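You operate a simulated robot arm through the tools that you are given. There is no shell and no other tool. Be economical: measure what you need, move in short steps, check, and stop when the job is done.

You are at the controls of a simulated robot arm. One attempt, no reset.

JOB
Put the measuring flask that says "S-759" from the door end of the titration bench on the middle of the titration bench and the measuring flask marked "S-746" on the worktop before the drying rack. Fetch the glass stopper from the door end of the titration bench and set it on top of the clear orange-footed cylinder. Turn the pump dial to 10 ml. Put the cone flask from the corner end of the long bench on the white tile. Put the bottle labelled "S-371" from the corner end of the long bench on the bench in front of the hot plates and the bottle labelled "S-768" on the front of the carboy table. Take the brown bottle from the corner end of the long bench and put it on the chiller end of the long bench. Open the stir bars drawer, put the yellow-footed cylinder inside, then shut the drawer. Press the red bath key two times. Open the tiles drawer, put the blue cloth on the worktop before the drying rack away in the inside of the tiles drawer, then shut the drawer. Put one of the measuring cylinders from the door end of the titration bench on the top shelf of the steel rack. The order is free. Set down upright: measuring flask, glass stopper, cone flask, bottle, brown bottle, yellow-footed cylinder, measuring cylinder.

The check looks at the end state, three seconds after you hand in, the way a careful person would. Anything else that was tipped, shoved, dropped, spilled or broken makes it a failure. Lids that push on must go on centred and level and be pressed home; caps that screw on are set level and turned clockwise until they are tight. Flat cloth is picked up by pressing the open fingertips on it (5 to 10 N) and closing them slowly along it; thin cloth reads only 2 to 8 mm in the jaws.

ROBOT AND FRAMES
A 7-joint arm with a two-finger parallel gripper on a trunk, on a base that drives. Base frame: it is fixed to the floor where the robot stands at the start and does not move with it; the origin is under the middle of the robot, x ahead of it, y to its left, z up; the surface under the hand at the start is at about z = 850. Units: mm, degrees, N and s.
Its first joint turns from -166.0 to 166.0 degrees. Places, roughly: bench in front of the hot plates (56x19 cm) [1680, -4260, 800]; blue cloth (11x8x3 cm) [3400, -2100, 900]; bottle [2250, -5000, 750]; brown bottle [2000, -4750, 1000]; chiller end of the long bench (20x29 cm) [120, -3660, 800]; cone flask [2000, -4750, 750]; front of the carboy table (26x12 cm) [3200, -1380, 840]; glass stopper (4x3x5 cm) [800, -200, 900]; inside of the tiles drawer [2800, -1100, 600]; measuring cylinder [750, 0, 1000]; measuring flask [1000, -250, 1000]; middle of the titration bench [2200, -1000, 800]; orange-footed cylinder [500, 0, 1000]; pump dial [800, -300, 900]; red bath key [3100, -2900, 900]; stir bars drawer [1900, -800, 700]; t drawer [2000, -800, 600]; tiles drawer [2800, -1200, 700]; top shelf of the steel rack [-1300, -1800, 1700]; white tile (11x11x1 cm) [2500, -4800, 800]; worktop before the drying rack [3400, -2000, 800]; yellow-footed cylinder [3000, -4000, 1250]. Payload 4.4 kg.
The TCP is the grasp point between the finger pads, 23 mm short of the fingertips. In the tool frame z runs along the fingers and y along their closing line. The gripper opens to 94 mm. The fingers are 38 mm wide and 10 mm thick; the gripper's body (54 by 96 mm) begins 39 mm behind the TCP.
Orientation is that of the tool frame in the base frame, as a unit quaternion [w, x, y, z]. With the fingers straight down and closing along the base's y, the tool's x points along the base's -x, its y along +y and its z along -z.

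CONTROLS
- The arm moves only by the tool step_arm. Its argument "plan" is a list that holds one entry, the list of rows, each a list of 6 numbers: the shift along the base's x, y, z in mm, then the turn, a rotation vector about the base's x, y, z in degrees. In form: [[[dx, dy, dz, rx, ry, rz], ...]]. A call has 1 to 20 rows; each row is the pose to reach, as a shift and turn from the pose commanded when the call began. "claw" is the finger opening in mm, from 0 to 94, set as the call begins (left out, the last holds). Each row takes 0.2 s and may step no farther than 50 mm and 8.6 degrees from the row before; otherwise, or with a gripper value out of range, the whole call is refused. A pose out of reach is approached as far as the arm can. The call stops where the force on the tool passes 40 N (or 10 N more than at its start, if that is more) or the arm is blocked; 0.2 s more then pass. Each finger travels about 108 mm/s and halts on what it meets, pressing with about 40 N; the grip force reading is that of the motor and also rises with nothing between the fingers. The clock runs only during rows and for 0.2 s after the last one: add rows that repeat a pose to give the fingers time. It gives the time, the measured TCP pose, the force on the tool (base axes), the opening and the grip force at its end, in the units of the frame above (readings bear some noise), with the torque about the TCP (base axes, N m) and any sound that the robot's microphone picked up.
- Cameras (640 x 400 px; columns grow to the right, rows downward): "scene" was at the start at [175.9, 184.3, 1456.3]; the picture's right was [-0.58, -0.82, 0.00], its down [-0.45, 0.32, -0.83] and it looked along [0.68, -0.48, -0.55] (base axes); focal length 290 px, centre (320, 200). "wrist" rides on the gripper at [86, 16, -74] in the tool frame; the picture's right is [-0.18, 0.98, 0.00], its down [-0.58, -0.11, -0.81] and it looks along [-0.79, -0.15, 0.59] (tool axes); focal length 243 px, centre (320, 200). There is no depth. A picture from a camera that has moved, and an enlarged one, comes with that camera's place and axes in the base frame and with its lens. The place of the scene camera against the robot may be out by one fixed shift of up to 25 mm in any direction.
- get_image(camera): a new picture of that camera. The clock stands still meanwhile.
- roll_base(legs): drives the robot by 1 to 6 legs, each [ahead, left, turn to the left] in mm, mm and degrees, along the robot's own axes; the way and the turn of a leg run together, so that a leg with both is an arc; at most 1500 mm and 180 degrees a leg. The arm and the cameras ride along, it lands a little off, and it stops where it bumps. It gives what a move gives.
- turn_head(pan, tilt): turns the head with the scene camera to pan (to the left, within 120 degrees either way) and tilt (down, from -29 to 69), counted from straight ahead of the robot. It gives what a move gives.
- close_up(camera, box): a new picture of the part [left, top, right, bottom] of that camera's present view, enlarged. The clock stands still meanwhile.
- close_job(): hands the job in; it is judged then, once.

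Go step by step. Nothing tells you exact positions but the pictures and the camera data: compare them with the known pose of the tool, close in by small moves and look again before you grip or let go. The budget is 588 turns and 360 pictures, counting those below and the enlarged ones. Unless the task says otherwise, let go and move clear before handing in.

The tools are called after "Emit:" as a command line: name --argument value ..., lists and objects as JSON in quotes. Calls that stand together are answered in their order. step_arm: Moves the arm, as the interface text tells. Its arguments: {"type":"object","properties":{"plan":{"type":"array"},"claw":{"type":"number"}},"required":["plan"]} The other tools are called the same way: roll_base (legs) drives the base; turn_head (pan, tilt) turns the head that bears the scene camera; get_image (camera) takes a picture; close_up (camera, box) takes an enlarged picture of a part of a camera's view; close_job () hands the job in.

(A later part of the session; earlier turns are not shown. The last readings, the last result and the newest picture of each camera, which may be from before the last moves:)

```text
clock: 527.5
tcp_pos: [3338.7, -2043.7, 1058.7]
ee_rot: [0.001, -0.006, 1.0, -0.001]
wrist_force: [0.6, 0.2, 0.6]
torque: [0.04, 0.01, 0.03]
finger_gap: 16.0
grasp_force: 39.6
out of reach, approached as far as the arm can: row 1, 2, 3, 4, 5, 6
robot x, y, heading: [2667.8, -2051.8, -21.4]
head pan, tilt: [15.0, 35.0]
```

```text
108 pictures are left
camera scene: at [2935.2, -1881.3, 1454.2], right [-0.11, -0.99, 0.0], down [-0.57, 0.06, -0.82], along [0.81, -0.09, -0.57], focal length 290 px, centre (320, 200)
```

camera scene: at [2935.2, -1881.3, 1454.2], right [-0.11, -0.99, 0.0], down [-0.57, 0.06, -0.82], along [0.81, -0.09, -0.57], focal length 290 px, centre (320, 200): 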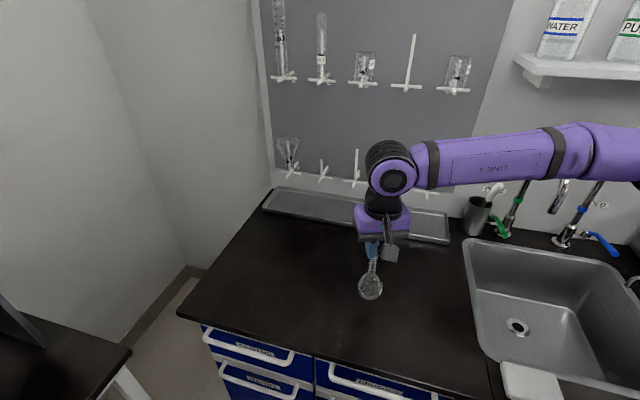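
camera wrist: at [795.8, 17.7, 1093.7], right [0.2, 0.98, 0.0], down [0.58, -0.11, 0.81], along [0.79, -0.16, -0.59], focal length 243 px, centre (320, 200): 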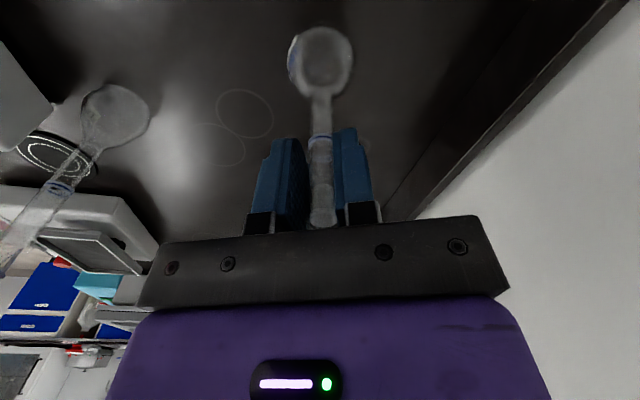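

Emit:
roll_base --legs '[[25, 40, 0]]'

Emit:
step_arm --plan '[[[0, -2, -15, 0, 0, 0], [0, -4, -30, 0, 0, 0], [0, -5, -42, 0, 0, 0], [0, -5, -50, 0, 0, 0]]]'

```text
clock: 528.5
tcp_pos: [3378.0, -2015.1, 1058.9]
ee_rot: [0.002, -0.005, 1.0, -0.001]
wrist_force: [0.3, -1.1, -0.6]
torque: [-0.02, -0.01, 0.02]
finger_gap: 16.3
grasp_force: 39.9
robot x, y, heading: [2704.2, -2025.6, -21.5]
head pan, tilt: [15.0, 35.0]
```

```text
clock: 529.5
tcp_pos: [3378.8, -2022.3, 1009.4]
ee_rot: [0.002, -0.005, 1.0, -0.001]
wrist_force: [-0.3, -0.2, -1.8]
torque: [0.0, -0.01, 0.01]
finger_gap: 16.1
grasp_force: 41.0
robot x, y, heading: [2703.4, -2028.8, -21.7]
head pan, tilt: [15.0, 35.0]
```

Emit:
step_arm --plan '[[[0, 0, -2, 0, 0, 0], [0, 0, -4, 0, 0, 0], [0, 0, -6, 0, 0, 0], [0, 0, -8, 0, 0, 0], [0, 0, -8, 0, 0, 0]]]'

Emit:
get_image --camera "scene"

```text
clock: 530.7
tcp_pos: [3376.5, -2021.3, 1003.0]
ee_rot: [0.003, -0.004, 1.0, -0.001]
wrist_force: [2.4, -1.8, 38.8]
torque: [-0.46, -0.52, -0.09]
finger_gap: 16.8
grasp_force: 40.2
robot x, y, heading: [2703.8, -2029.1, -21.8]
head pan, tilt: [15.0, 35.0]
```

```text
107 pictures are left
camera scene: at [2972.1, -1853.6, 1454.4], right [-0.11, -0.99, 0.0], down [-0.57, 0.06, -0.82], along [0.81, -0.09, -0.57], focal length 290 px, centre (320, 200)
```

scene: 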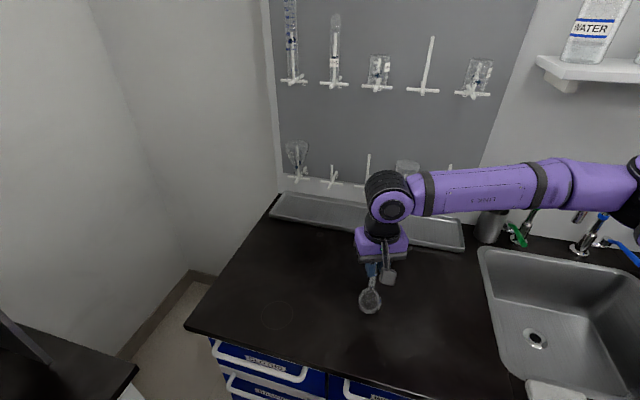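

Contact. I relieve the pressure, release and rise.

Emit:
step_arm --plan '[[[0, 0, 3, 0, 0, 0], [0, 0, 3, 0, 0, 0]]]'

Emit:
step_arm --plan '[[[0, 0, 0, 0, 0, 0], [0, 0, 0, 0, 0, 0], [0, 0, 0, 0, 0, 0], [0, 0, 20, 0, 0, 0], [0, 0, 60, 0, 0, 0], [0, 0, 100, 0, 0, 0], [-10, -10, 140, 0, 0, 0], [-30, -20, 180, 0, 0, 0], [-50, -30, 220, 0, 0, 0], [-70, -40, 260, 0, 0, 0]]]' --claw 60

Emit:
get_image --camera "scene"

```text
clock: 531.3
tcp_pos: [3376.6, -2021.0, 1003.7]
ee_rot: [0.0, -0.006, 1.0, -0.002]
wrist_force: [-0.1, 0.1, 0.2]
torque: [0.01, 0.02, -0.01]
finger_gap: 16.3
grasp_force: 39.9
robot x, y, heading: [2704.3, -2024.1, -21.7]
head pan, tilt: [15.0, 35.0]
```

```text
clock: 533.5
tcp_pos: [3308.0, -2059.8, 1265.5]
ee_rot: [0.001, -0.006, 1.0, -0.001]
wrist_force: [-0.2, 0.8, 0.8]
torque: [0.01, 0.05, -0.02]
finger_gap: 59.8
grasp_force: 0.1
robot x, y, heading: [2704.4, -2027.3, -21.6]
head pan, tilt: [15.0, 35.0]
```

```text
106 pictures are left
camera scene: at [2973.9, -1853.3, 1454.0], right [-0.11, -0.99, 0.0], down [-0.57, 0.06, -0.82], along [0.81, -0.09, -0.57], focal length 290 px, centre (320, 200)
```

scene: 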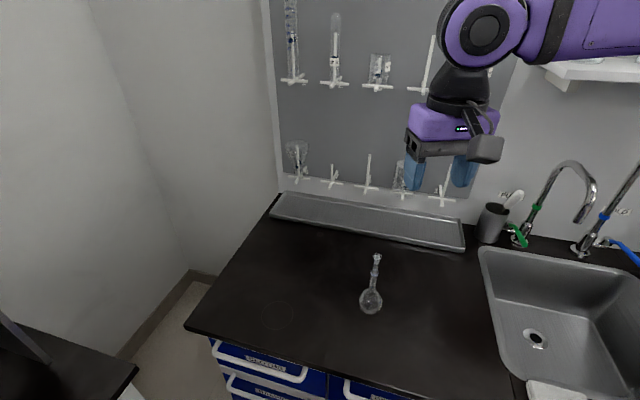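

S‑746 stands on the worktop. Next S‑768: back off, swing the arm to the right side, and roll to the long bench's corner.

Emit:
roll_base --legs '[[-135, 0, 0]]'

Emit:
step_arm --plan '[[[-38, 2, 15, 0, 0, 0], [-77, 4, 30, 0, 0, 0], [-115, 7, 45, 0, 0, 0], [-119, -35, 45, 0, 0, -5], [-127, -77, 45, 0, 0, -10], [-138, -119, 45, 0, 0, -15], [-153, -159, 45, 0, 0, -20], [-172, -198, 45, 0, 0, -25], [-193, -235, 45, 0, 0, -30], [-219, -270, 45, 0, 0, -35], [-247, -302, 45, 0, 0, -40], [-278, -332, 45, 0, 0, -45], [-311, -359, 45, 0, 0, -50], [-347, -383, 45, 0, 0, -55], [-384, -403, 45, 0, 0, -60], [-423, -421, 45, 0, 0, -65], [-463, -437, 45, 0, 0, -70]]]'

```text
clock: 534.8
tcp_pos: [3181.0, -2010.4, 1264.6]
ee_rot: [0.001, -0.004, 1.0, 0.0]
wrist_force: [0.6, 0.1, 1.3]
torque: [0.03, -0.01, -0.01]
finger_gap: 60.2
grasp_force: 0.1
robot x, y, heading: [2582.6, -1976.5, -21.5]
head pan, tilt: [15.0, 35.0]
```

```text
clock: 538.4
tcp_pos: [2717.5, -2446.9, 1309.3]
ee_rot: [0.0, 0.57, 0.822, -0.002]
wrist_force: [1.0, -0.2, -0.3]
torque: [0.01, 0.03, 0.0]
finger_gap: 60.0
grasp_force: 0.1
robot x, y, heading: [2578.8, -1973.9, -21.7]
head pan, tilt: [15.0, 35.0]
```

Emit:
step_arm --plan '[[[-45.5, -8, 0, 0, 0, -5], [-88, -14, 0, 0, 0, -10], [-130.5, -17, 0, 0, 0, -15], [-173, -16, 0, 0, 0, -20], [-215.6, -11, 0, 0, 0, -25], [-257.5, -2.5, 0, 0, 0, -30], [-298.5, 10, 0, 0, 0, -35]]]'

Emit:
roll_base --legs '[[0, -900, 0], [0, -900, 0]]'

Emit:
turn_head --pan -40 --tilt 30

Emit:
get_image --camera "scene"

```text
clock: 540.0
tcp_pos: [2420.7, -2437.9, 1309.7]
ee_rot: [-0.001, 0.791, 0.612, -0.003]
wrist_force: [0.2, -0.2, 0.6]
torque: [0.06, 0.03, -0.01]
finger_gap: 60.0
grasp_force: 0.1
robot x, y, heading: [2577.7, -1981.4, -21.6]
head pan, tilt: [15.0, 35.0]
```

```text
clock: 549.0
tcp_pos: [1770.7, -4108.9, 1309.3]
ee_rot: [0.0, 0.79, 0.614, -0.002]
wrist_force: [-1.1, 0.1, 0.0]
torque: [-0.02, 0.01, -0.01]
finger_gap: 59.8
grasp_force: 0.1
robot x, y, heading: [1920.2, -3649.5, -21.2]
head pan, tilt: [15.0, 35.0]
```

```text
clock: 550.2
tcp_pos: [1770.7, -4107.8, 1309.3]
ee_rot: [0.0, 0.789, 0.614, -0.001]
wrist_force: [-0.1, -0.6, 0.1]
torque: [-0.01, -0.04, -0.01]
finger_gap: 59.9
grasp_force: 0.0
robot x, y, heading: [1923.9, -3647.6, -21.2]
head pan, tilt: [-40.0, 30.0]
```

```text
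105 pictures are left
camera scene: at [2150.2, -3542.0, 1462.0], right [-0.88, -0.48, 0.0], down [-0.24, 0.44, -0.87], along [0.42, -0.76, -0.5], focal length 290 px, centre (320, 200)
```

scene: 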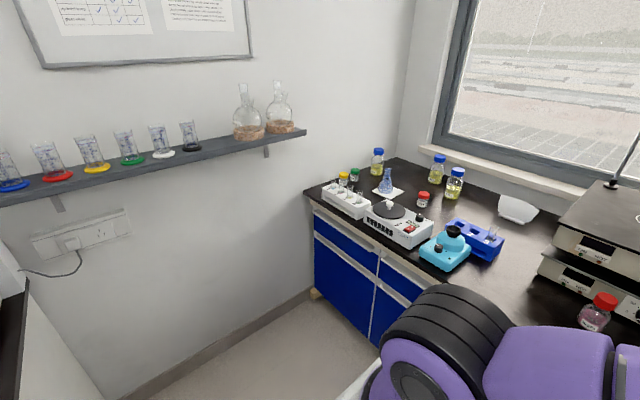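

Emit:
roll_base --legs '[[690, 0, -0.8], [0, -190, 0]]'

Emit:
get_image --camera "wrist"

```text
clock: 555.2
tcp_pos: [2331.8, -4534.7, 1309.5]
ee_rot: [0.0, 0.794, 0.608, -0.001]
wrist_force: [0.2, -0.1, 0.3]
torque: [-0.04, 0.0, 0.0]
finger_gap: 60.0
grasp_force: 0.1
robot x, y, heading: [2493.0, -4073.1, -22.1]
head pan, tilt: [-40.0, 30.0]
```

```text
104 pictures are left
camera wrist: at [2370.2, -4456.0, 1383.4], right [0.9, -0.43, 0.0], down [-0.25, -0.53, 0.81], along [-0.35, -0.73, -0.59], focal length 243 px, centre (320, 200)
```

wrist: 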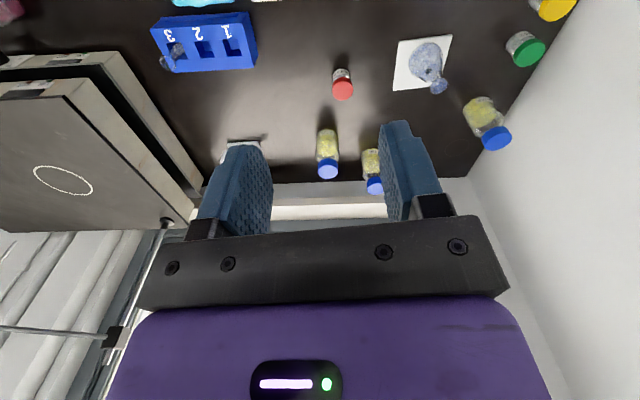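

Emit:
roll_base --legs '[[85, -15, 0]]'

Emit:
step_arm --plan '[[[25, -35, -20, 0, 0, 3], [50, -70, -40, 0, 0, 6], [75, -105, -60, 0, 0, 9], [95, -145, -85, 0, 0, 12], [108, -185, -115, 0, 0, 15], [118, -225, -145, 0, 0, 18], [126, -262, -175, 0, 0, 21], [134, -298, -205, 0, 0, 24], [142, -332, -240, 0, 0, 26]]]' --claw 80

Emit:
get_image --camera "wrist"

```text
clock: 556.3
tcp_pos: [2404.9, -4580.3, 1309.7]
ee_rot: [0.001, 0.794, 0.608, -0.002]
wrist_force: [0.3, 0.3, 0.9]
torque: [0.01, -0.01, 0.0]
finger_gap: 60.0
grasp_force: 0.1
robot x, y, heading: [2565.4, -4122.1, -22.0]
head pan, tilt: [-40.0, 30.0]
```

```text
refused: row 4 steps farther than a row can; nothing moved
```

```text
103 pictures are left
camera wrist: at [2444.0, -4502.4, 1383.4], right [0.9, -0.43, 0.0], down [-0.25, -0.53, 0.81], along [-0.35, -0.73, -0.59], focal length 243 px, centre (320, 200)
```

wrist: 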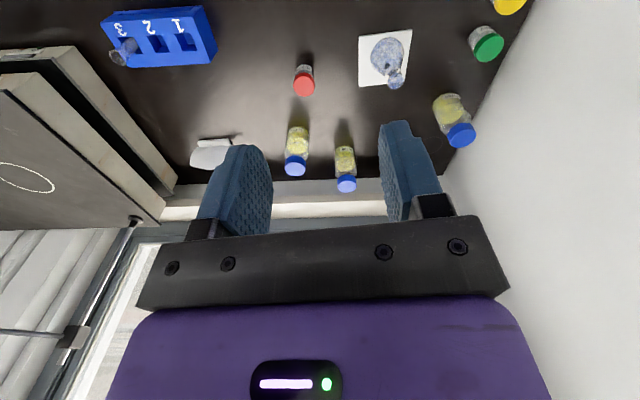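

Emit:
step_arm --plan '[[[20, -35, -12, 0, 0, 2.4], [40, -70, -26, 0, 0, 4.8], [58, -105, -42, 0, 0, 7.2], [75, -140, -60, 0, 0, 9.6], [92, -175, -80, 0, 0, 12], [108, -208, -104, 0, 0, 14.4], [124, -240, -131, 0, 0, 16.8], [138, -272, -160, 0, 0, 19.2], [150, -303, -191, 0, 0, 21.6], [160, -332, -224, 0, 0, 24], [167, -358, -258, 0, 0, 26], [172, -376, -290, 0, 0, 26]]]' --claw 80

Emit:
get_image --camera "wrist"

```text
clock: 559.1
tcp_pos: [2501.8, -4994.6, 1021.0]
ee_rot: [0.005, 0.659, 0.752, 0.0]
wrist_force: [0.1, 0.4, 0.8]
torque: [0.0, -0.04, -0.01]
finger_gap: 80.1
grasp_force: 0.0
robot x, y, heading: [2542.0, -4168.6, -25.5]
head pan, tilt: [-40.0, 30.0]
stopped in row 12: the arm was blocked; the commanded pose is now the measured one
```

```text
102 pictures are left
camera wrist: at [2506.3, -4907.9, 1094.5], right [1.0, -0.05, 0.01], down [-0.04, -0.59, 0.81], along [-0.04, -0.81, -0.59], focal length 243 px, centre (320, 200)
```

wrist: 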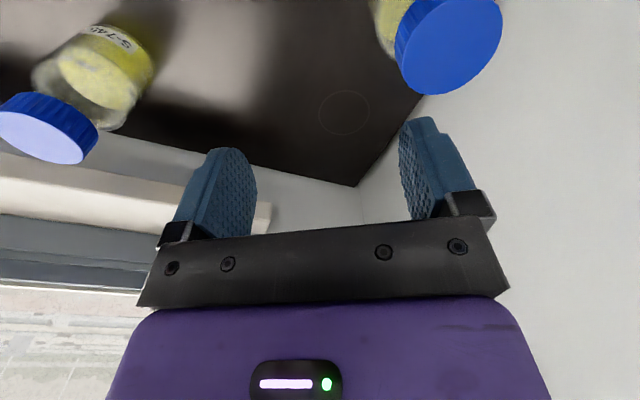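

The arm met something and the base shifted. I look around before moving on.

Emit:
turn_head --pan 10 --tilt 15

Emit:
get_image --camera "scene"

Emit:
turn_head --pan -45 --tilt 20

Emit:
get_image --camera "scene"

```text
clock: 560.3
tcp_pos: [2501.2, -4997.3, 1022.9]
ee_rot: [0.004, 0.658, 0.753, -0.002]
wrist_force: [1.8, 0.6, -0.1]
torque: [0.02, 0.01, -0.02]
finger_gap: 80.0
grasp_force: 0.1
robot x, y, heading: [2547.3, -4162.8, -25.4]
head pan, tilt: [10.0, 15.0]
```

```text
101 pictures are left
camera scene: at [2820.1, -4013.9, 1487.4], right [-0.27, -0.96, 0.0], down [-0.24, 0.07, -0.97], along [0.93, -0.26, -0.25], focal length 290 px, centre (320, 200)
```

scene: 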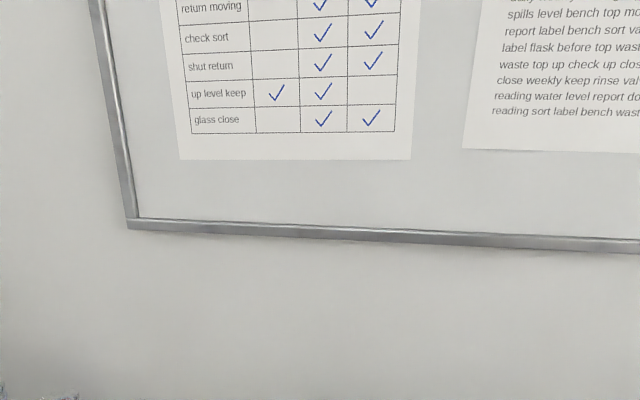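

```text
clock: 561.5
tcp_pos: [2500.5, -4995.4, 1023.4]
ee_rot: [0.004, 0.659, 0.752, -0.002]
wrist_force: [0.0, 0.0, 0.6]
torque: [0.01, -0.02, -0.01]
finger_gap: 79.8
grasp_force: 0.1
robot x, y, heading: [2544.3, -4163.0, -25.3]
head pan, tilt: [-45.0, 20.0]
```

```text
100 pictures are left
camera scene: at [2761.4, -4076.8, 1479.2], right [-0.94, -0.34, 0.0], down [-0.11, 0.32, -0.94], along [0.32, -0.89, -0.34], focal length 290 px, centre (320, 200)
```

scene: 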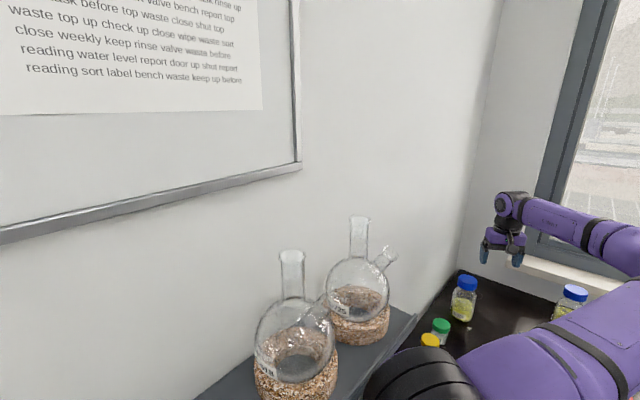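

Emit:
turn_head --pan 35 --tilt 45

Emit:
get_image --camera "scene"

Emit:
turn_head --pan -30 --tilt 55

Emit:
get_image --camera "scene"

```text
clock: 563.0
tcp_pos: [2501.0, -4995.4, 1023.3]
ee_rot: [0.005, 0.659, 0.752, -0.002]
wrist_force: [-0.3, 0.2, -0.1]
torque: [-0.02, 0.0, 0.03]
finger_gap: 79.5
grasp_force: 0.1
robot x, y, heading: [2547.5, -4163.9, -25.1]
head pan, tilt: [35.0, 45.0]
```

```text
99 pictures are left
camera scene: at [2810.6, -3975.8, 1440.4], right [0.17, -0.99, 0.01], down [-0.69, -0.12, -0.71], along [0.7, 0.11, -0.7], focal length 290 px, centre (320, 200)
```

scene: 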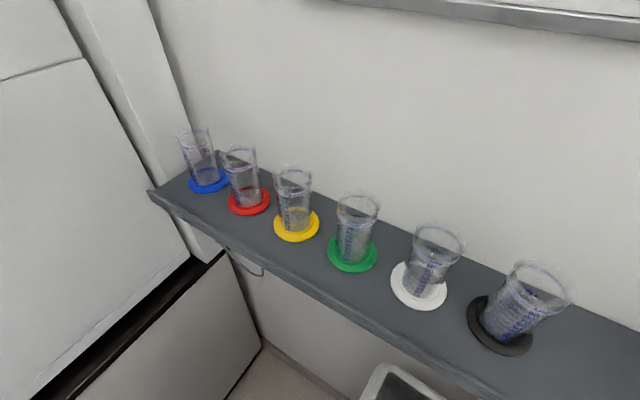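

```text
clock: 564.4
tcp_pos: [2500.0, -4995.3, 1023.0]
ee_rot: [0.004, 0.659, 0.752, -0.002]
wrist_force: [-0.2, 0.5, 1.0]
torque: [0.0, 0.02, 0.01]
finger_gap: 79.9
grasp_force: 0.1
robot x, y, heading: [2544.9, -4166.4, -25.4]
head pan, tilt: [-30.0, 55.0]
```

```text
98 pictures are left
camera scene: at [2771.4, -4048.6, 1427.1], right [-0.82, -0.57, 0.0], down [-0.46, 0.67, -0.58], along [0.33, -0.48, -0.81], focal length 290 px, centre (320, 200)
```

scene: 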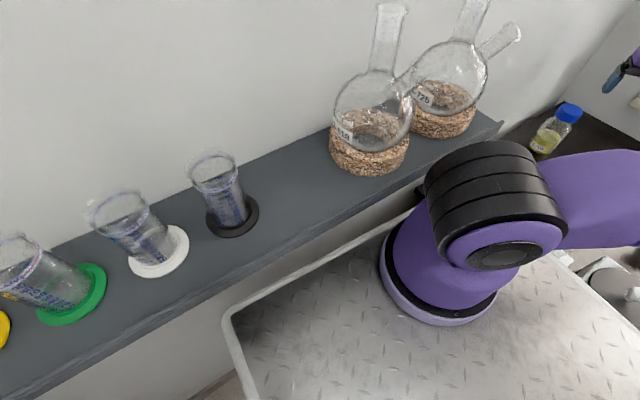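

Everything on the shelf still stands; the arm's shoulder touches the shelf edge. I back the base off 75 mm and straighten it.

Emit:
roll_base --legs '[[-75, 0, 0], [0, 0, 3]]'

Emit:
get_image --camera "wrist"

```text
clock: 565.9
tcp_pos: [2503.3, -4980.7, 1020.6]
ee_rot: [0.001, 0.63, 0.777, -0.004]
wrist_force: [-0.4, -0.1, 0.2]
torque: [-0.02, -0.04, 0.04]
finger_gap: 80.1
grasp_force: 0.0
robot x, y, heading: [2479.2, -4143.9, -21.1]
head pan, tilt: [-30.0, 55.0]
```

```text
97 pictures are left
camera wrist: at [2503.0, -4892.5, 1094.6], right [1.0, 0.02, 0.0], down [0.02, -0.59, 0.81], along [0.02, -0.81, -0.59], focal length 243 px, centre (320, 200)
```

wrist: 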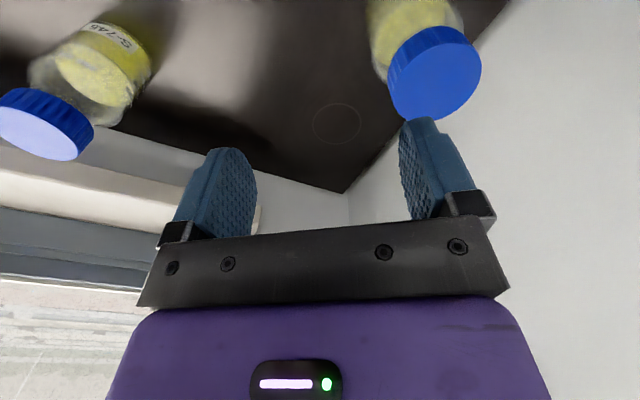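

Emit:
step_arm --plan '[[[25, 4, 0, 0, 0, 0], [50, 8, 0, 0, 0, 0], [74, 13, -5, 0, 0, 0]]]' --claw 72

Emit:
get_image --camera "wrist"

```text
clock: 566.6
tcp_pos: [2578.0, -4965.8, 1015.4]
ee_rot: [0.0, 0.629, 0.778, -0.003]
wrist_force: [-0.5, -0.7, 0.5]
torque: [0.0, -0.03, 0.02]
finger_gap: 72.1
grasp_force: 0.0
robot x, y, heading: [2475.4, -4145.1, -21.1]
head pan, tilt: [-30.0, 55.0]
```

```text
96 pictures are left
camera wrist: at [2577.2, -4879.0, 1089.3], right [1.0, 0.02, 0.0], down [0.02, -0.59, 0.81], along [0.02, -0.81, -0.59], focal length 243 px, centre (320, 200)
```

wrist: 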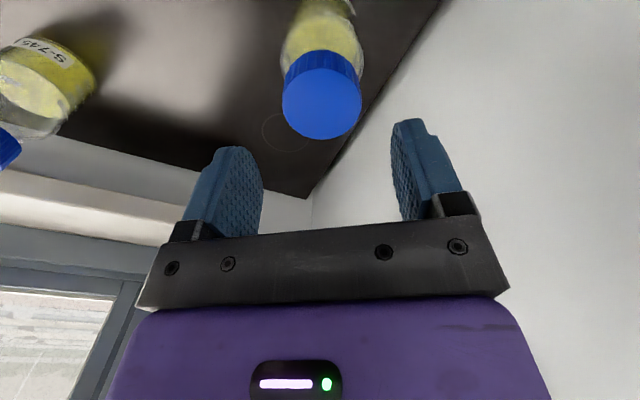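

Emit:
step_arm --plan '[[[0, 0, -18, 0, 0, 0], [0, 0, -36, 0, 0, 0]]]'

Emit:
get_image --camera "wrist"

```text
clock: 567.2
tcp_pos: [2579.1, -4967.0, 980.5]
ee_rot: [0.0, 0.629, 0.777, -0.004]
wrist_force: [-0.3, 1.0, 0.6]
torque: [0.0, 0.01, 0.0]
finger_gap: 71.8
grasp_force: 0.0
robot x, y, heading: [2475.5, -4147.7, -20.8]
head pan, tilt: [-30.0, 55.0]
```

```text
95 pictures are left
camera wrist: at [2578.1, -4879.0, 1053.8], right [1.0, 0.02, 0.0], down [0.02, -0.59, 0.81], along [0.02, -0.81, -0.59], focal length 243 px, centre (320, 200)
```

wrist: 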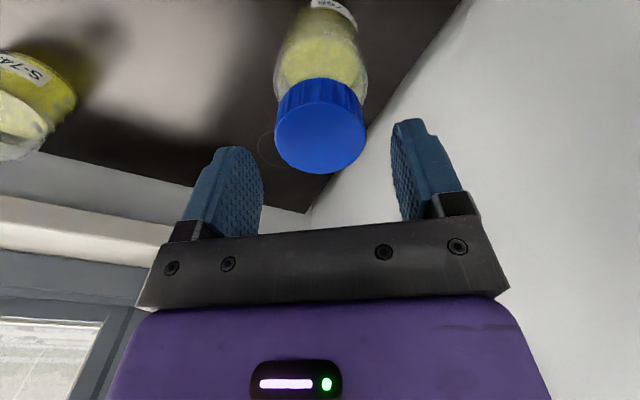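

Emit:
step_arm --plan '[[[0, 0, -20, 0, 0, 0], [0, 0, -38, 0, 0, 0]]]'

Emit:
step_arm --plan '[[[0, 0, 0, 0, 0, 0], [0, 0, 0, 0, 0, 0], [0, 0, 0, 0, 0, 0]]]' --claw 30

Emit:
step_arm --plan '[[[0, 0, 3, 0, 0, 0], [0, 0, 8, 0, 0, 0], [0, 0, 16, 0, 0, 0], [0, 0, 16, 0, 0, 0]]]'

Emit:
get_image --camera "wrist"

```text
clock: 567.9
tcp_pos: [2578.1, -4965.8, 942.9]
ee_rot: [0.0, 0.629, 0.777, -0.003]
wrist_force: [1.2, -0.1, 0.0]
torque: [0.02, 0.02, 0.0]
finger_gap: 71.9
grasp_force: 0.1
robot x, y, heading: [2472.8, -4143.1, -21.2]
head pan, tilt: [-30.0, 55.0]
```

```text
clock: 568.6
tcp_pos: [2579.4, -4966.7, 942.5]
ee_rot: [0.0, 0.629, 0.777, -0.003]
wrist_force: [-1.1, -0.1, 0.4]
torque: [-0.06, -0.01, -0.02]
finger_gap: 51.5
grasp_force: 39.9
robot x, y, heading: [2476.6, -4143.3, -21.3]
head pan, tilt: [-30.0, 55.0]
```

```text
clock: 569.6
tcp_pos: [2578.4, -4966.6, 958.4]
ee_rot: [0.001, 0.63, 0.777, -0.004]
wrist_force: [-0.7, -0.2, -3.9]
torque: [0.06, 0.01, 0.02]
finger_gap: 51.5
grasp_force: 39.8
robot x, y, heading: [2480.1, -4142.9, -20.8]
head pan, tilt: [-30.0, 55.0]
```

```text
94 pictures are left
camera wrist: at [2577.0, -4879.3, 1031.3], right [1.0, 0.02, -0.01], down [0.02, -0.59, 0.81], along [0.02, -0.81, -0.59], focal length 243 px, centre (320, 200)
```

wrist: 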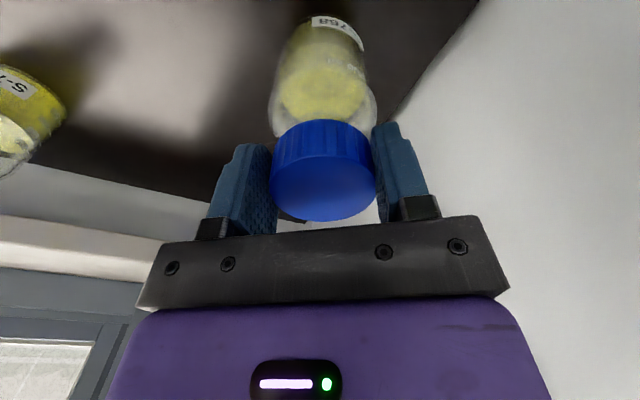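

S‑768 held. I retract it, rising between the tile and the small bottles.

Emit:
step_arm --plan '[[[0, 4, 15, 0, 0, 0], [-1, 12, 35, 0, 0, 0], [-2, 26, 58, 0, 0, 0], [-4, 46, 82, 0, 0, 0], [-6, 70, 106, 0, 0, 0], [-8, 98, 130, 0, 0, 0], [-10, 128, 154, 0, 0, 0], [-12, 160, 178, 0, 0, 0], [-14, 194, 200, 0, 0, 0], [-16, 230, 220, 0, 0, 0], [-18, 266, 240, 0, 0, 0], [-20, 302, 260, 0, 0, 0], [-22, 335, 280, 0, 0, 0]]]'

Emit:
turn_head --pan -70 --tilt 40

Emit:
get_image --camera "scene"

```text
clock: 572.5
tcp_pos: [2555.4, -4632.5, 1238.0]
ee_rot: [-0.001, 0.629, 0.777, -0.004]
wrist_force: [-0.2, -0.4, -3.8]
torque: [0.04, 0.05, 0.0]
finger_gap: 51.6
grasp_force: 40.0
robot x, y, heading: [2474.7, -4143.9, -21.1]
head pan, tilt: [-30.0, 55.0]
```

```text
clock: 573.5
tcp_pos: [2555.0, -4633.3, 1237.8]
ee_rot: [0.001, 0.629, 0.777, -0.003]
wrist_force: [-0.2, -0.2, -3.9]
torque: [0.05, 0.0, -0.01]
finger_gap: 51.3
grasp_force: 40.0
robot x, y, heading: [2478.1, -4141.9, -20.9]
head pan, tilt: [-70.0, 40.0]
```

```text
93 pictures are left
camera scene: at [2656.9, -4045.6, 1446.6], right [-1.0, 0.02, 0.0], down [0.01, 0.64, -0.77], along [-0.01, -0.77, -0.64], focal length 290 px, centre (320, 200)
```

scene: 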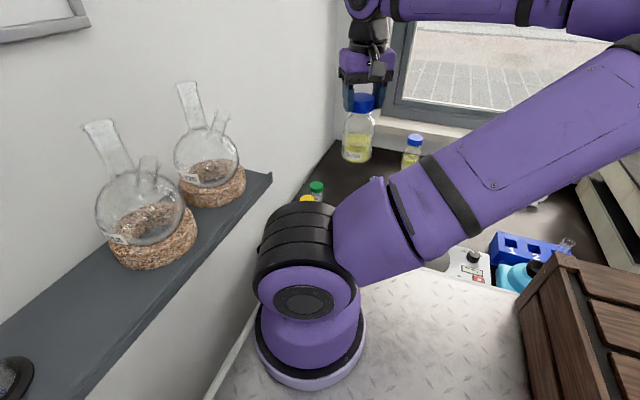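

Emit:
roll_base --legs '[[0, 80, 0], [-690, 0, -1], [0, 900, 0], [0, 880, 0]]'

Emit:
get_image --camera "scene"

```text
clock: 586.5
tcp_pos: [2603.7, -2657.4, 1237.4]
ee_rot: [0.0, 0.634, 0.773, -0.003]
wrist_force: [-0.3, 1.0, -4.4]
torque: [0.02, 0.03, 0.02]
finger_gap: 51.0
grasp_force: 40.6
robot x, y, heading: [2526.8, -2169.9, -21.6]
head pan, tilt: [-70.0, 40.0]
```

```text
92 pictures are left
camera scene: at [2711.4, -2071.9, 1446.6], right [-1.0, 0.03, 0.0], down [0.02, 0.64, -0.77], along [-0.02, -0.77, -0.64], focal length 290 px, centre (320, 200)
```

scene: 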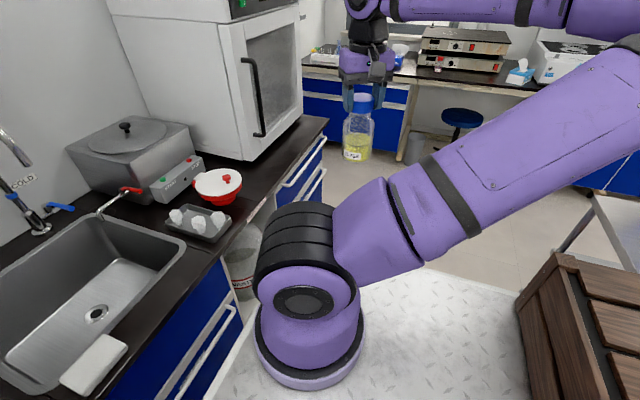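

Emit:
roll_base --legs '[[0, 0, 89.6], [0, -180, 0], [230, 0, 0]]'

Emit:
turn_head --pan -10 --tilt 35

Emit:
get_image --camera "scene"

```text
clock: 593.2
tcp_pos: [3277.5, -1964.6, 1238.0]
ee_rot: [0.003, -0.088, 0.996, -0.003]
wrist_force: [0.7, 1.1, -2.7]
torque: [0.01, 0.02, -0.03]
finger_gap: 50.7
grasp_force: 40.2
robot x, y, heading: [2784.5, -2025.8, 67.2]
head pan, tilt: [-70.0, 40.0]
```

```text
clock: 594.5
tcp_pos: [3277.6, -1965.2, 1238.0]
ee_rot: [0.001, -0.088, 0.996, -0.003]
wrist_force: [0.0, 0.4, -4.0]
torque: [-0.02, 0.07, 0.01]
finger_gap: 50.3
grasp_force: 40.2
robot x, y, heading: [2787.8, -2025.5, 67.3]
head pan, tilt: [-10.0, 35.0]
```

```text
91 pictures are left
camera scene: at [2660.6, -1769.2, 1454.2], right [0.84, -0.54, 0.0], down [-0.31, -0.48, -0.82], along [0.44, 0.69, -0.57], focal length 290 px, centre (320, 200)
```

scene: 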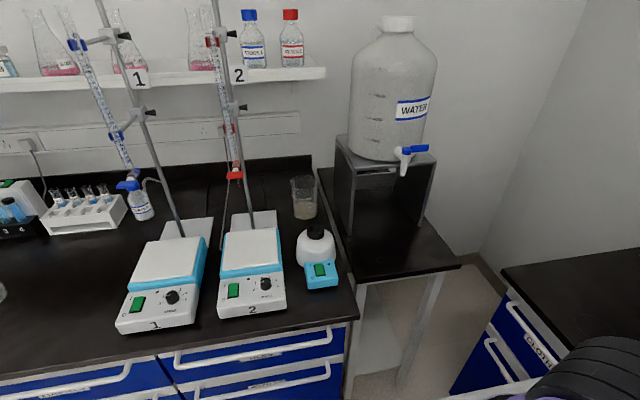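

Emit:
step_arm --plan '[[[-1, 44, 0, 0, 0, 5], [-12, 86, 0, 0, 0, 10], [-26, 127, 0, 0, 0, 15], [-44.5, 167, 0, 0, 0, 20], [-66, 205, 0, 0, 0, 25], [-91, 241, 0, 0, 0, 30], [-118, 274.6, 0, 0, 0, 35], [-149, 305.7, 0, 0, 0, 40], [-182, 334, 0, 0, 0, 45], [-200, 348, 0, 0, 0, 48]]]'

Emit:
step_arm --plan '[[[14, 30, -15, 0, 0, 0], [28, 60, -30, 0, 0, 0], [42, 90, -50, 0, 0, 0], [56, 120, -70, 0, 0, 0], [70, 150, -92, 0, 0, 0], [82, 180, -114, 0, 0, 0], [92, 210, -136, 0, 0, 0], [99, 238, -155, 0, 0, 0]]]'

Emit:
get_image --camera "scene"

Emit:
get_image --camera "wrist"

```text
clock: 596.7
tcp_pos: [3076.5, -1617.7, 1237.8]
ee_rot: [0.002, -0.486, 0.874, -0.001]
wrist_force: [-0.1, -1.3, -3.0]
torque: [-0.01, 0.05, -0.05]
finger_gap: 50.5
grasp_force: 39.6
robot x, y, heading: [2789.2, -2024.6, 67.1]
head pan, tilt: [-10.0, 35.0]
```

```text
clock: 598.5
tcp_pos: [3174.9, -1380.8, 1083.5]
ee_rot: [0.004, -0.487, 0.873, -0.002]
wrist_force: [-17.2, -27.8, 8.1]
torque: [2.33, -1.41, 0.12]
finger_gap: 50.1
grasp_force: 39.9
robot x, y, heading: [2784.6, -2027.3, 67.4]
head pan, tilt: [-10.0, 35.0]
```

```text
90 pictures are left
camera scene: at [2659.3, -1771.1, 1454.4], right [0.84, -0.54, 0.0], down [-0.31, -0.48, -0.82], along [0.44, 0.69, -0.57], focal length 290 px, centre (320, 200)
```

scene: 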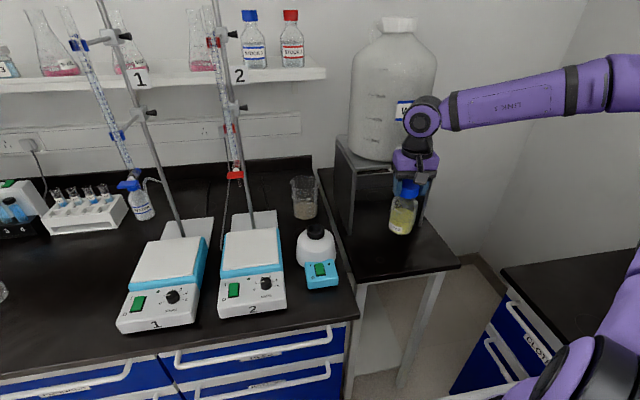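

```text
89 pictures are left
camera wrist: at [3115.8, -1446.5, 1156.5], right [-0.74, 0.67, -0.01], down [0.39, 0.44, 0.81], along [0.55, 0.6, -0.59], focal length 243 px, centre (320, 200)
```

wrist: 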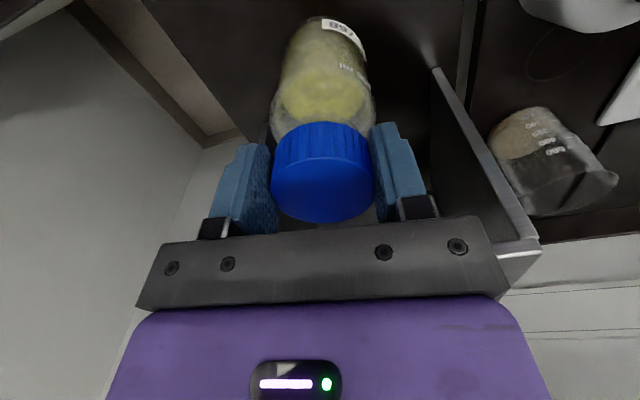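

The hand touches the carboy stand/tap. I back off ~50 mm toward the table front.

Emit:
step_arm --plan '[[[-6, -15, 0, 0, 0, 0], [-12, -30, 0, 0, 0, 0], [-19, -47, 0, 0, 0, 0]]]'

Emit:
close_up --camera "scene" --box '[320, 80, 500, 300]'

Emit:
get_image --camera "wrist"

```text
clock: 599.3
tcp_pos: [3158.3, -1425.5, 1080.7]
ee_rot: [0.003, -0.485, 0.874, -0.001]
wrist_force: [0.0, 0.2, -3.6]
torque: [-0.06, 0.0, 0.01]
finger_gap: 50.0
grasp_force: 40.3
robot x, y, heading: [2787.0, -2027.7, 67.0]
head pan, tilt: [-10.0, 35.0]
```

```text
1.82 times, centred on (410, 190) of scene
camera zoom: at [2660.7, -1768.7, 1454.1], right [0.84, -0.54, 0.0], down [-0.31, -0.48, -0.82], along [0.44, 0.69, -0.57], focal length 526 px, centre (156, 218)
```

zoom: 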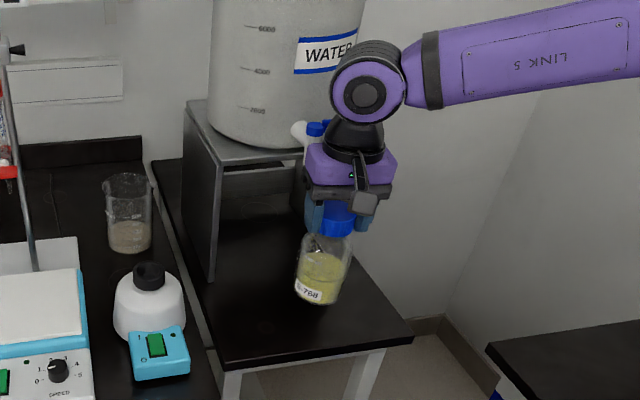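

```text
87 pictures are left
camera wrist: at [3098.6, -1491.5, 1155.3], right [-0.74, 0.68, 0.0], down [0.39, 0.44, 0.81], along [0.55, 0.6, -0.59], focal length 243 px, centre (320, 200)
```

wrist: 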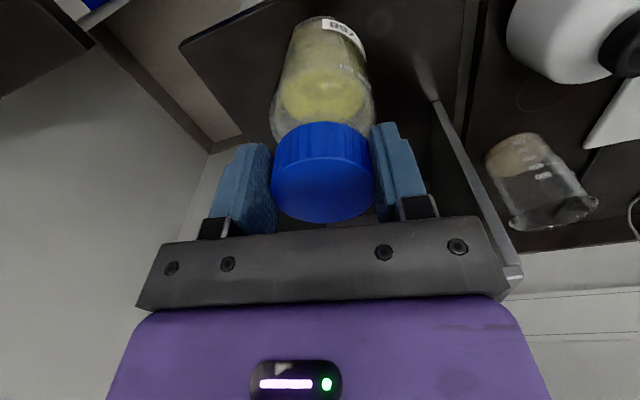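

Emit:
step_arm --plan '[[[10, 1, -5, 0, 0, 0], [20, 4, -12, 0, 0, 0], [29, 7, -22, 0, 0, 0], [29, 7, -36, 0, 0, 0], [29, 7, -48, 0, 0, 0]]]'

Emit:
close_up --camera "scene" --box '[320, 80, 500, 300]'

```text
clock: 600.5
tcp_pos: [3185.9, -1420.0, 1034.2]
ee_rot: [0.003, -0.486, 0.874, -0.001]
wrist_force: [-0.5, -0.3, -4.2]
torque: [-0.04, 0.0, -0.02]
finger_gap: 50.0
grasp_force: 39.7
robot x, y, heading: [2788.9, -2029.9, 67.2]
head pan, tilt: [-10.0, 35.0]
```

```text
1.82 times, centred on (410, 190) of scene
camera zoom: at [2660.5, -1769.1, 1454.2], right [0.84, -0.54, 0.0], down [-0.31, -0.48, -0.82], along [0.44, 0.69, -0.57], focal length 526 px, centre (156, 218)
```

zoom: 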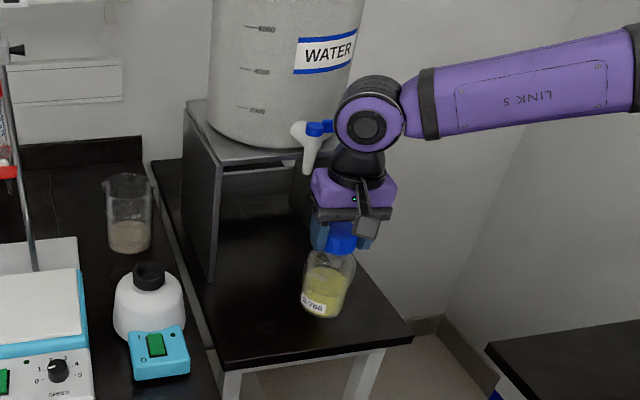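

Emit:
step_arm --plan '[[[0, 0, -6, 0, 0, 0], [0, 0, -11, 0, 0, 0], [0, 0, -15, 0, 0, 0], [0, 0, -18, 0, 0, 0], [0, 0, -21, 0, 0, 0], [0, 0, -24, 0, 0, 0], [0, 0, -27, 0, 0, 0], [0, 0, -30, 0, 0, 0]]]'

Emit:
close_up --camera "scene" --box '[320, 80, 500, 300]'

```text
clock: 602.3
tcp_pos: [3187.0, -1419.7, 1005.0]
ee_rot: [0.004, -0.486, 0.874, -0.001]
wrist_force: [0.7, 0.0, -4.2]
torque: [0.0, 0.05, -0.05]
finger_gap: 50.3
grasp_force: 40.3
robot x, y, heading: [2786.3, -2028.6, 67.3]
head pan, tilt: [-10.0, 35.0]
```

```text
1.82 times, centred on (410, 190) of scene
camera zoom: at [2660.6, -1769.0, 1454.2], right [0.84, -0.54, 0.0], down [-0.31, -0.48, -0.82], along [0.44, 0.69, -0.57], focal length 526 px, centre (156, 218)
```

zoom: 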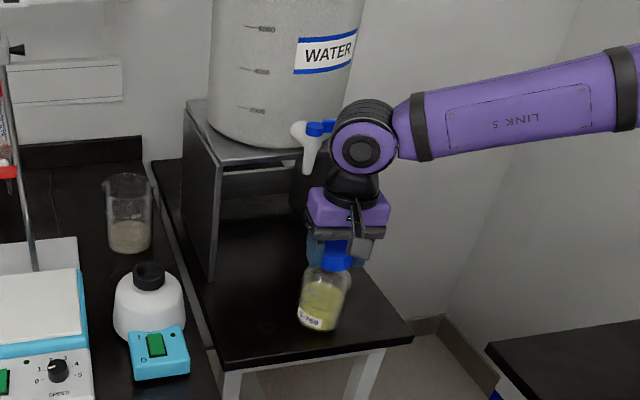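

The table is lower (z≈817) and the tap is right above this spot; I shift right along the edge and a little further in.

Emit:
step_arm --plan '[[[20, -8, 3, 0, 0, 0], [42, -16, 3, 0, 0, 0], [55, -15, 3, 0, 0, 0], [60, -3, 3, 0, 0, 0], [64, 10, 3, 0, 0, 0]]]'

Emit:
close_up --camera "scene" --box '[320, 80, 500, 300]'

```text
clock: 603.5
tcp_pos: [3251.8, -1409.4, 1007.5]
ee_rot: [0.003, -0.486, 0.874, 0.0]
wrist_force: [0.3, 0.8, -3.5]
torque: [-0.05, 0.0, 0.03]
finger_gap: 50.3
grasp_force: 39.9
robot x, y, heading: [2782.1, -2023.2, 67.2]
head pan, tilt: [-10.0, 35.0]
```

```text
1.82 times, centred on (410, 190) of scene
camera zoom: at [2660.6, -1769.2, 1454.2], right [0.84, -0.54, 0.0], down [-0.31, -0.48, -0.82], along [0.44, 0.69, -0.57], focal length 526 px, centre (156, 218)
```

zoom: 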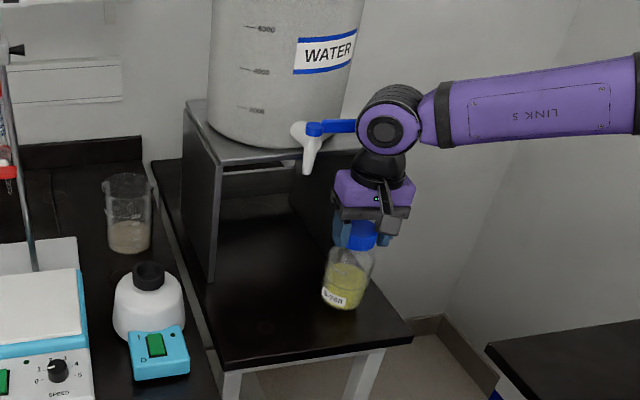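

Emit:
step_arm --plan '[[[0, 0, -8, 0, 0, 0], [0, 0, -14, 0, 0, 0], [0, 0, -18, 0, 0, 0], [0, 0, -21, 0, 0, 0], [0, 0, -24, 0, 0, 0], [0, 0, -27, 0, 0, 0], [0, 0, -30, 0, 0, 0]]]'

```text
clock: 604.5
tcp_pos: [3250.7, -1408.8, 991.2]
ee_rot: [0.007, -0.486, 0.874, 0.001]
wrist_force: [-0.5, -7.4, 17.5]
torque: [-0.28, 0.26, -0.02]
finger_gap: 50.3
grasp_force: 39.9
robot x, y, heading: [2790.3, -2027.4, 67.0]
head pan, tilt: [-10.0, 35.0]
stopped in row 4: the force on the tool passed its limit at 46 N (the readings are from after the stop); the commanded pose is now the measured one
```

Emit:
close_up --camera "scene" --box '[360, 120, 460, 260]'

Emit:
step_arm --plan '[[[0, 0, 1, 0, 0, 0], [0, 0, 1, 0, 0, 0], [0, 0, 1, 0, 0, 0]]]' --claw 80

Emit:
close_up --camera "scene" --box '[360, 120, 460, 260]'

```text
2.86 times, centred on (410, 190) of scene
camera zoom: at [2660.2, -1770.0, 1454.3], right [0.84, -0.54, 0.0], down [-0.31, -0.48, -0.82], along [0.44, 0.69, -0.57], focal length 827 px, centre (63, 229)
```

zoom: 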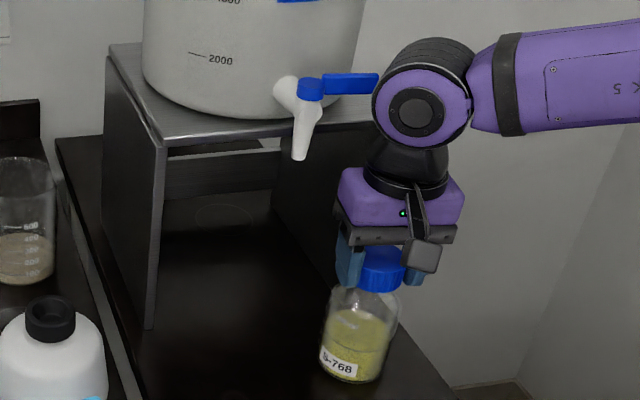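

```text
clock: 605.3
tcp_pos: [3252.4, -1409.0, 990.6]
ee_rot: [0.007, -0.485, 0.875, 0.0]
wrist_force: [-0.4, -0.2, -0.5]
torque: [0.01, 0.06, -0.01]
finger_gap: 79.9
grasp_force: 0.1
robot x, y, heading: [2788.5, -2031.7, 67.0]
head pan, tilt: [-10.0, 35.0]
```

```text
2.86 times, centred on (410, 190) of scene
camera zoom: at [2660.6, -1769.2, 1454.2], right [0.84, -0.54, 0.0], down [-0.31, -0.48, -0.82], along [0.44, 0.69, -0.57], focal length 827 px, centre (63, 229)
```

zoom: 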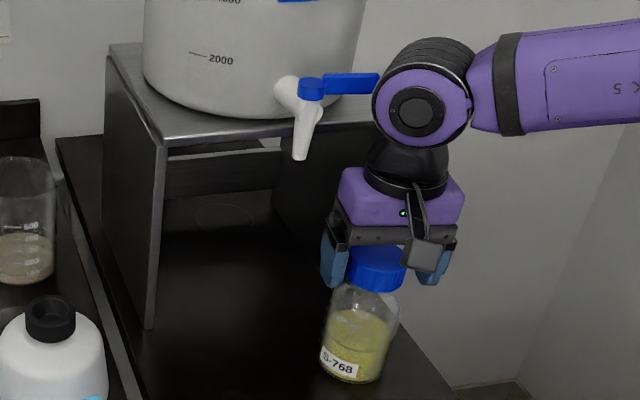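

The bottle stands free. To avoid the tap lever I slide the open hand straight back first, then rise.

Emit:
step_arm --plan '[[[-13, -21, 2, 0, 0, 0], [-27, -43, 3, 0, 0, 0], [-40, -64, 4, 0, 0, 0], [-53, -85, 5, 0, 0, 0], [-66, -110, 20, 0, 0, 0], [-75, -125, 60, 0, 0, 0], [-80, -140, 105, 0, 0, 0], [-85, -155, 150, 0, 0, 0], [-90, -170, 195, 0, 0, 0], [-95, -185, 235, 0, 0, 0]]]'

Emit:
get_image --camera "scene"

```text
clock: 607.5
tcp_pos: [3156.7, -1592.7, 1227.7]
ee_rot: [0.005, -0.487, 0.874, -0.001]
wrist_force: [0.4, 0.1, 0.0]
torque: [-0.02, 0.03, -0.03]
finger_gap: 80.0
grasp_force: 0.1
robot x, y, heading: [2788.1, -2027.4, 67.0]
head pan, tilt: [-10.0, 35.0]
```

```text
81 pictures are left
camera scene: at [2660.8, -1768.8, 1454.1], right [0.84, -0.54, 0.0], down [-0.31, -0.48, -0.82], along [0.44, 0.69, -0.57], focal length 290 px, centre (320, 200)
```

scene: 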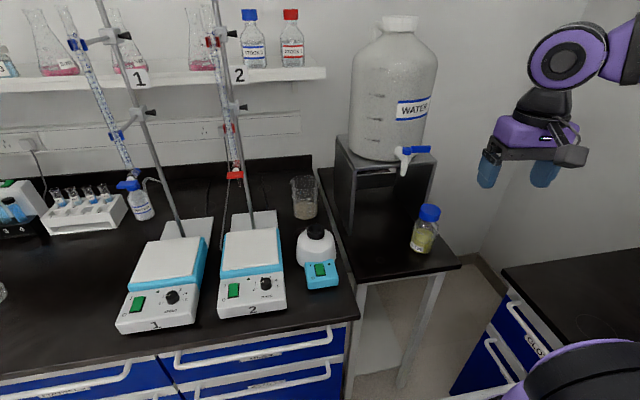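

S‑768 is placed. Last item: the yellow‑footed cylinder. First I open the STIR BARS drawer with the proven method: robot parallel to the bench, arm to the left.

Emit:
roll_base --legs '[[-165, 0, 0], [0, 200, 0], [0, 0, -89.2], [-1100, 0, 0]]'

Emit:
turn_head --pan 75 --tilt 35

Emit:
get_image --camera "scene"

```text
clock: 619.1
tcp_pos: [1966.3, -2049.3, 1227.2]
ee_rot: [0.004, 0.27, 0.963, -0.005]
wrist_force: [0.2, 0.0, -0.7]
torque: [0.04, 0.01, -0.01]
finger_gap: 79.9
grasp_force: 0.0
robot x, y, heading: [1527.4, -1683.4, -22.1]
head pan, tilt: [-10.0, 35.0]
```

```text
clock: 620.7
tcp_pos: [1965.2, -2049.3, 1227.2]
ee_rot: [0.004, 0.271, 0.963, -0.004]
wrist_force: [-0.4, -0.1, 0.0]
torque: [-0.02, -0.01, 0.03]
finger_gap: 80.0
grasp_force: 0.0
robot x, y, heading: [1530.1, -1685.6, -22.7]
head pan, tilt: [75.0, 35.0]
```

```text
80 pictures are left
camera scene: at [1768.0, -1434.8, 1454.2], right [0.79, -0.61, 0.0], down [-0.35, -0.46, -0.82], along [0.5, 0.65, -0.57], focal length 290 px, centre (320, 200)
```

scene: 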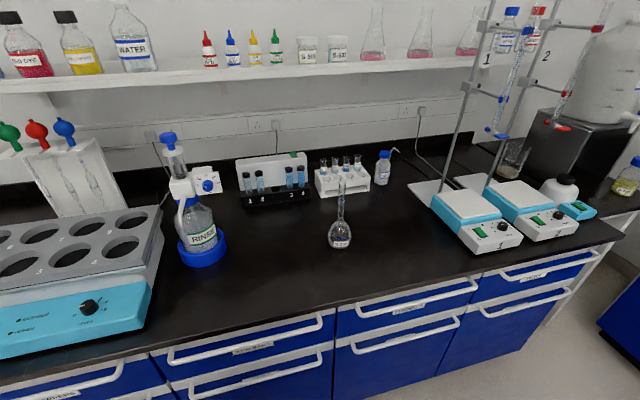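

Emit:
step_arm --plan '[[[30, 26, -5, 0, 0, 2], [65, 51, -10, 0, 0, 4], [95, 82, -15, 0, 0, 6], [122, 116, -20, 0, 0, 8], [148, 152, -25, 0, 0, 9.5], [166, 192, -30, 0, 0, 9.5], [176, 234, -35, 0, 0, 9.5], [184, 277, -40, 0, 0, 9.5], [188.5, 320.4, -45, 0, 0, 9.5], [190, 364, -50, 0, 0, 9.5], [188.5, 407.6, -55, 0, 0, 9.5], [184, 451, -60, 0, 0, 9.5], [176, 494, -65, 0, 0, 9.5], [166, 536, -70, 0, 0, 9.5], [152, 578, -75, 0, 0, 9.5], [136, 618, -80, 0, 0, 9.5], [117, 657, -85, 0, 0, 9.5], [95, 695, -90, 0, 0, 9.5], [70.6, 731, -95, 0, 0, 9.5], [44, 766, -100, 0, 0, 9.5]]]'

```text
clock: 624.9
tcp_pos: [2115.5, -1624.4, 1197.5]
ee_rot: [0.004, 0.19, 0.982, -0.005]
wrist_force: [-0.1, -0.4, 0.2]
torque: [0.03, -0.01, 0.0]
finger_gap: 80.0
grasp_force: 0.0
out of reach, approached as far as the arm can: row 11, 12, 13, 14, 15, 16, 17, 18, 19, 20
robot x, y, heading: [1531.8, -1682.3, -22.4]
head pan, tilt: [75.0, 35.0]
```

The arm posture now only allows bearings up to ~+22° left, so I use a different stand: farther back along the bench, turned 15° toward it, so the drawer lies nearly ahead.

Emit:
roll_base --legs '[[-625, 0, 0], [0, 245, 0], [0, 0, 15]]'

Emit:
turn_head --pan 5 --tilt 40

Emit:
get_image --camera "scene"

```text
clock: 630.7
tcp_pos: [1599.0, -1007.9, 1196.8]
ee_rot: [0.004, 0.058, 0.998, -0.004]
wrist_force: [0.4, 0.2, -0.3]
torque: [0.01, -0.02, 0.0]
finger_gap: 80.2
grasp_force: 0.1
robot x, y, heading: [1053.7, -1220.3, -7.2]
head pan, tilt: [75.0, 35.0]
```

```text
clock: 632.1
tcp_pos: [1598.7, -1009.2, 1196.5]
ee_rot: [0.005, 0.058, 0.998, -0.004]
wrist_force: [-0.1, 0.3, 0.4]
torque: [0.03, -0.05, 0.0]
finger_gap: 80.0
grasp_force: 0.2
robot x, y, heading: [1048.5, -1222.4, -7.4]
head pan, tilt: [5.0, 40.0]
```

```text
79 pictures are left
camera scene: at [1267.4, -1004.1, 1446.6], right [-0.04, -1.0, 0.0], down [-0.64, 0.02, -0.77], along [0.77, -0.03, -0.64], focal length 290 px, centre (320, 200)
```

scene: 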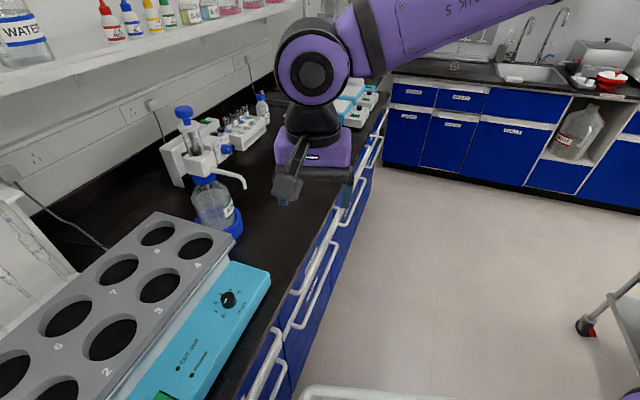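

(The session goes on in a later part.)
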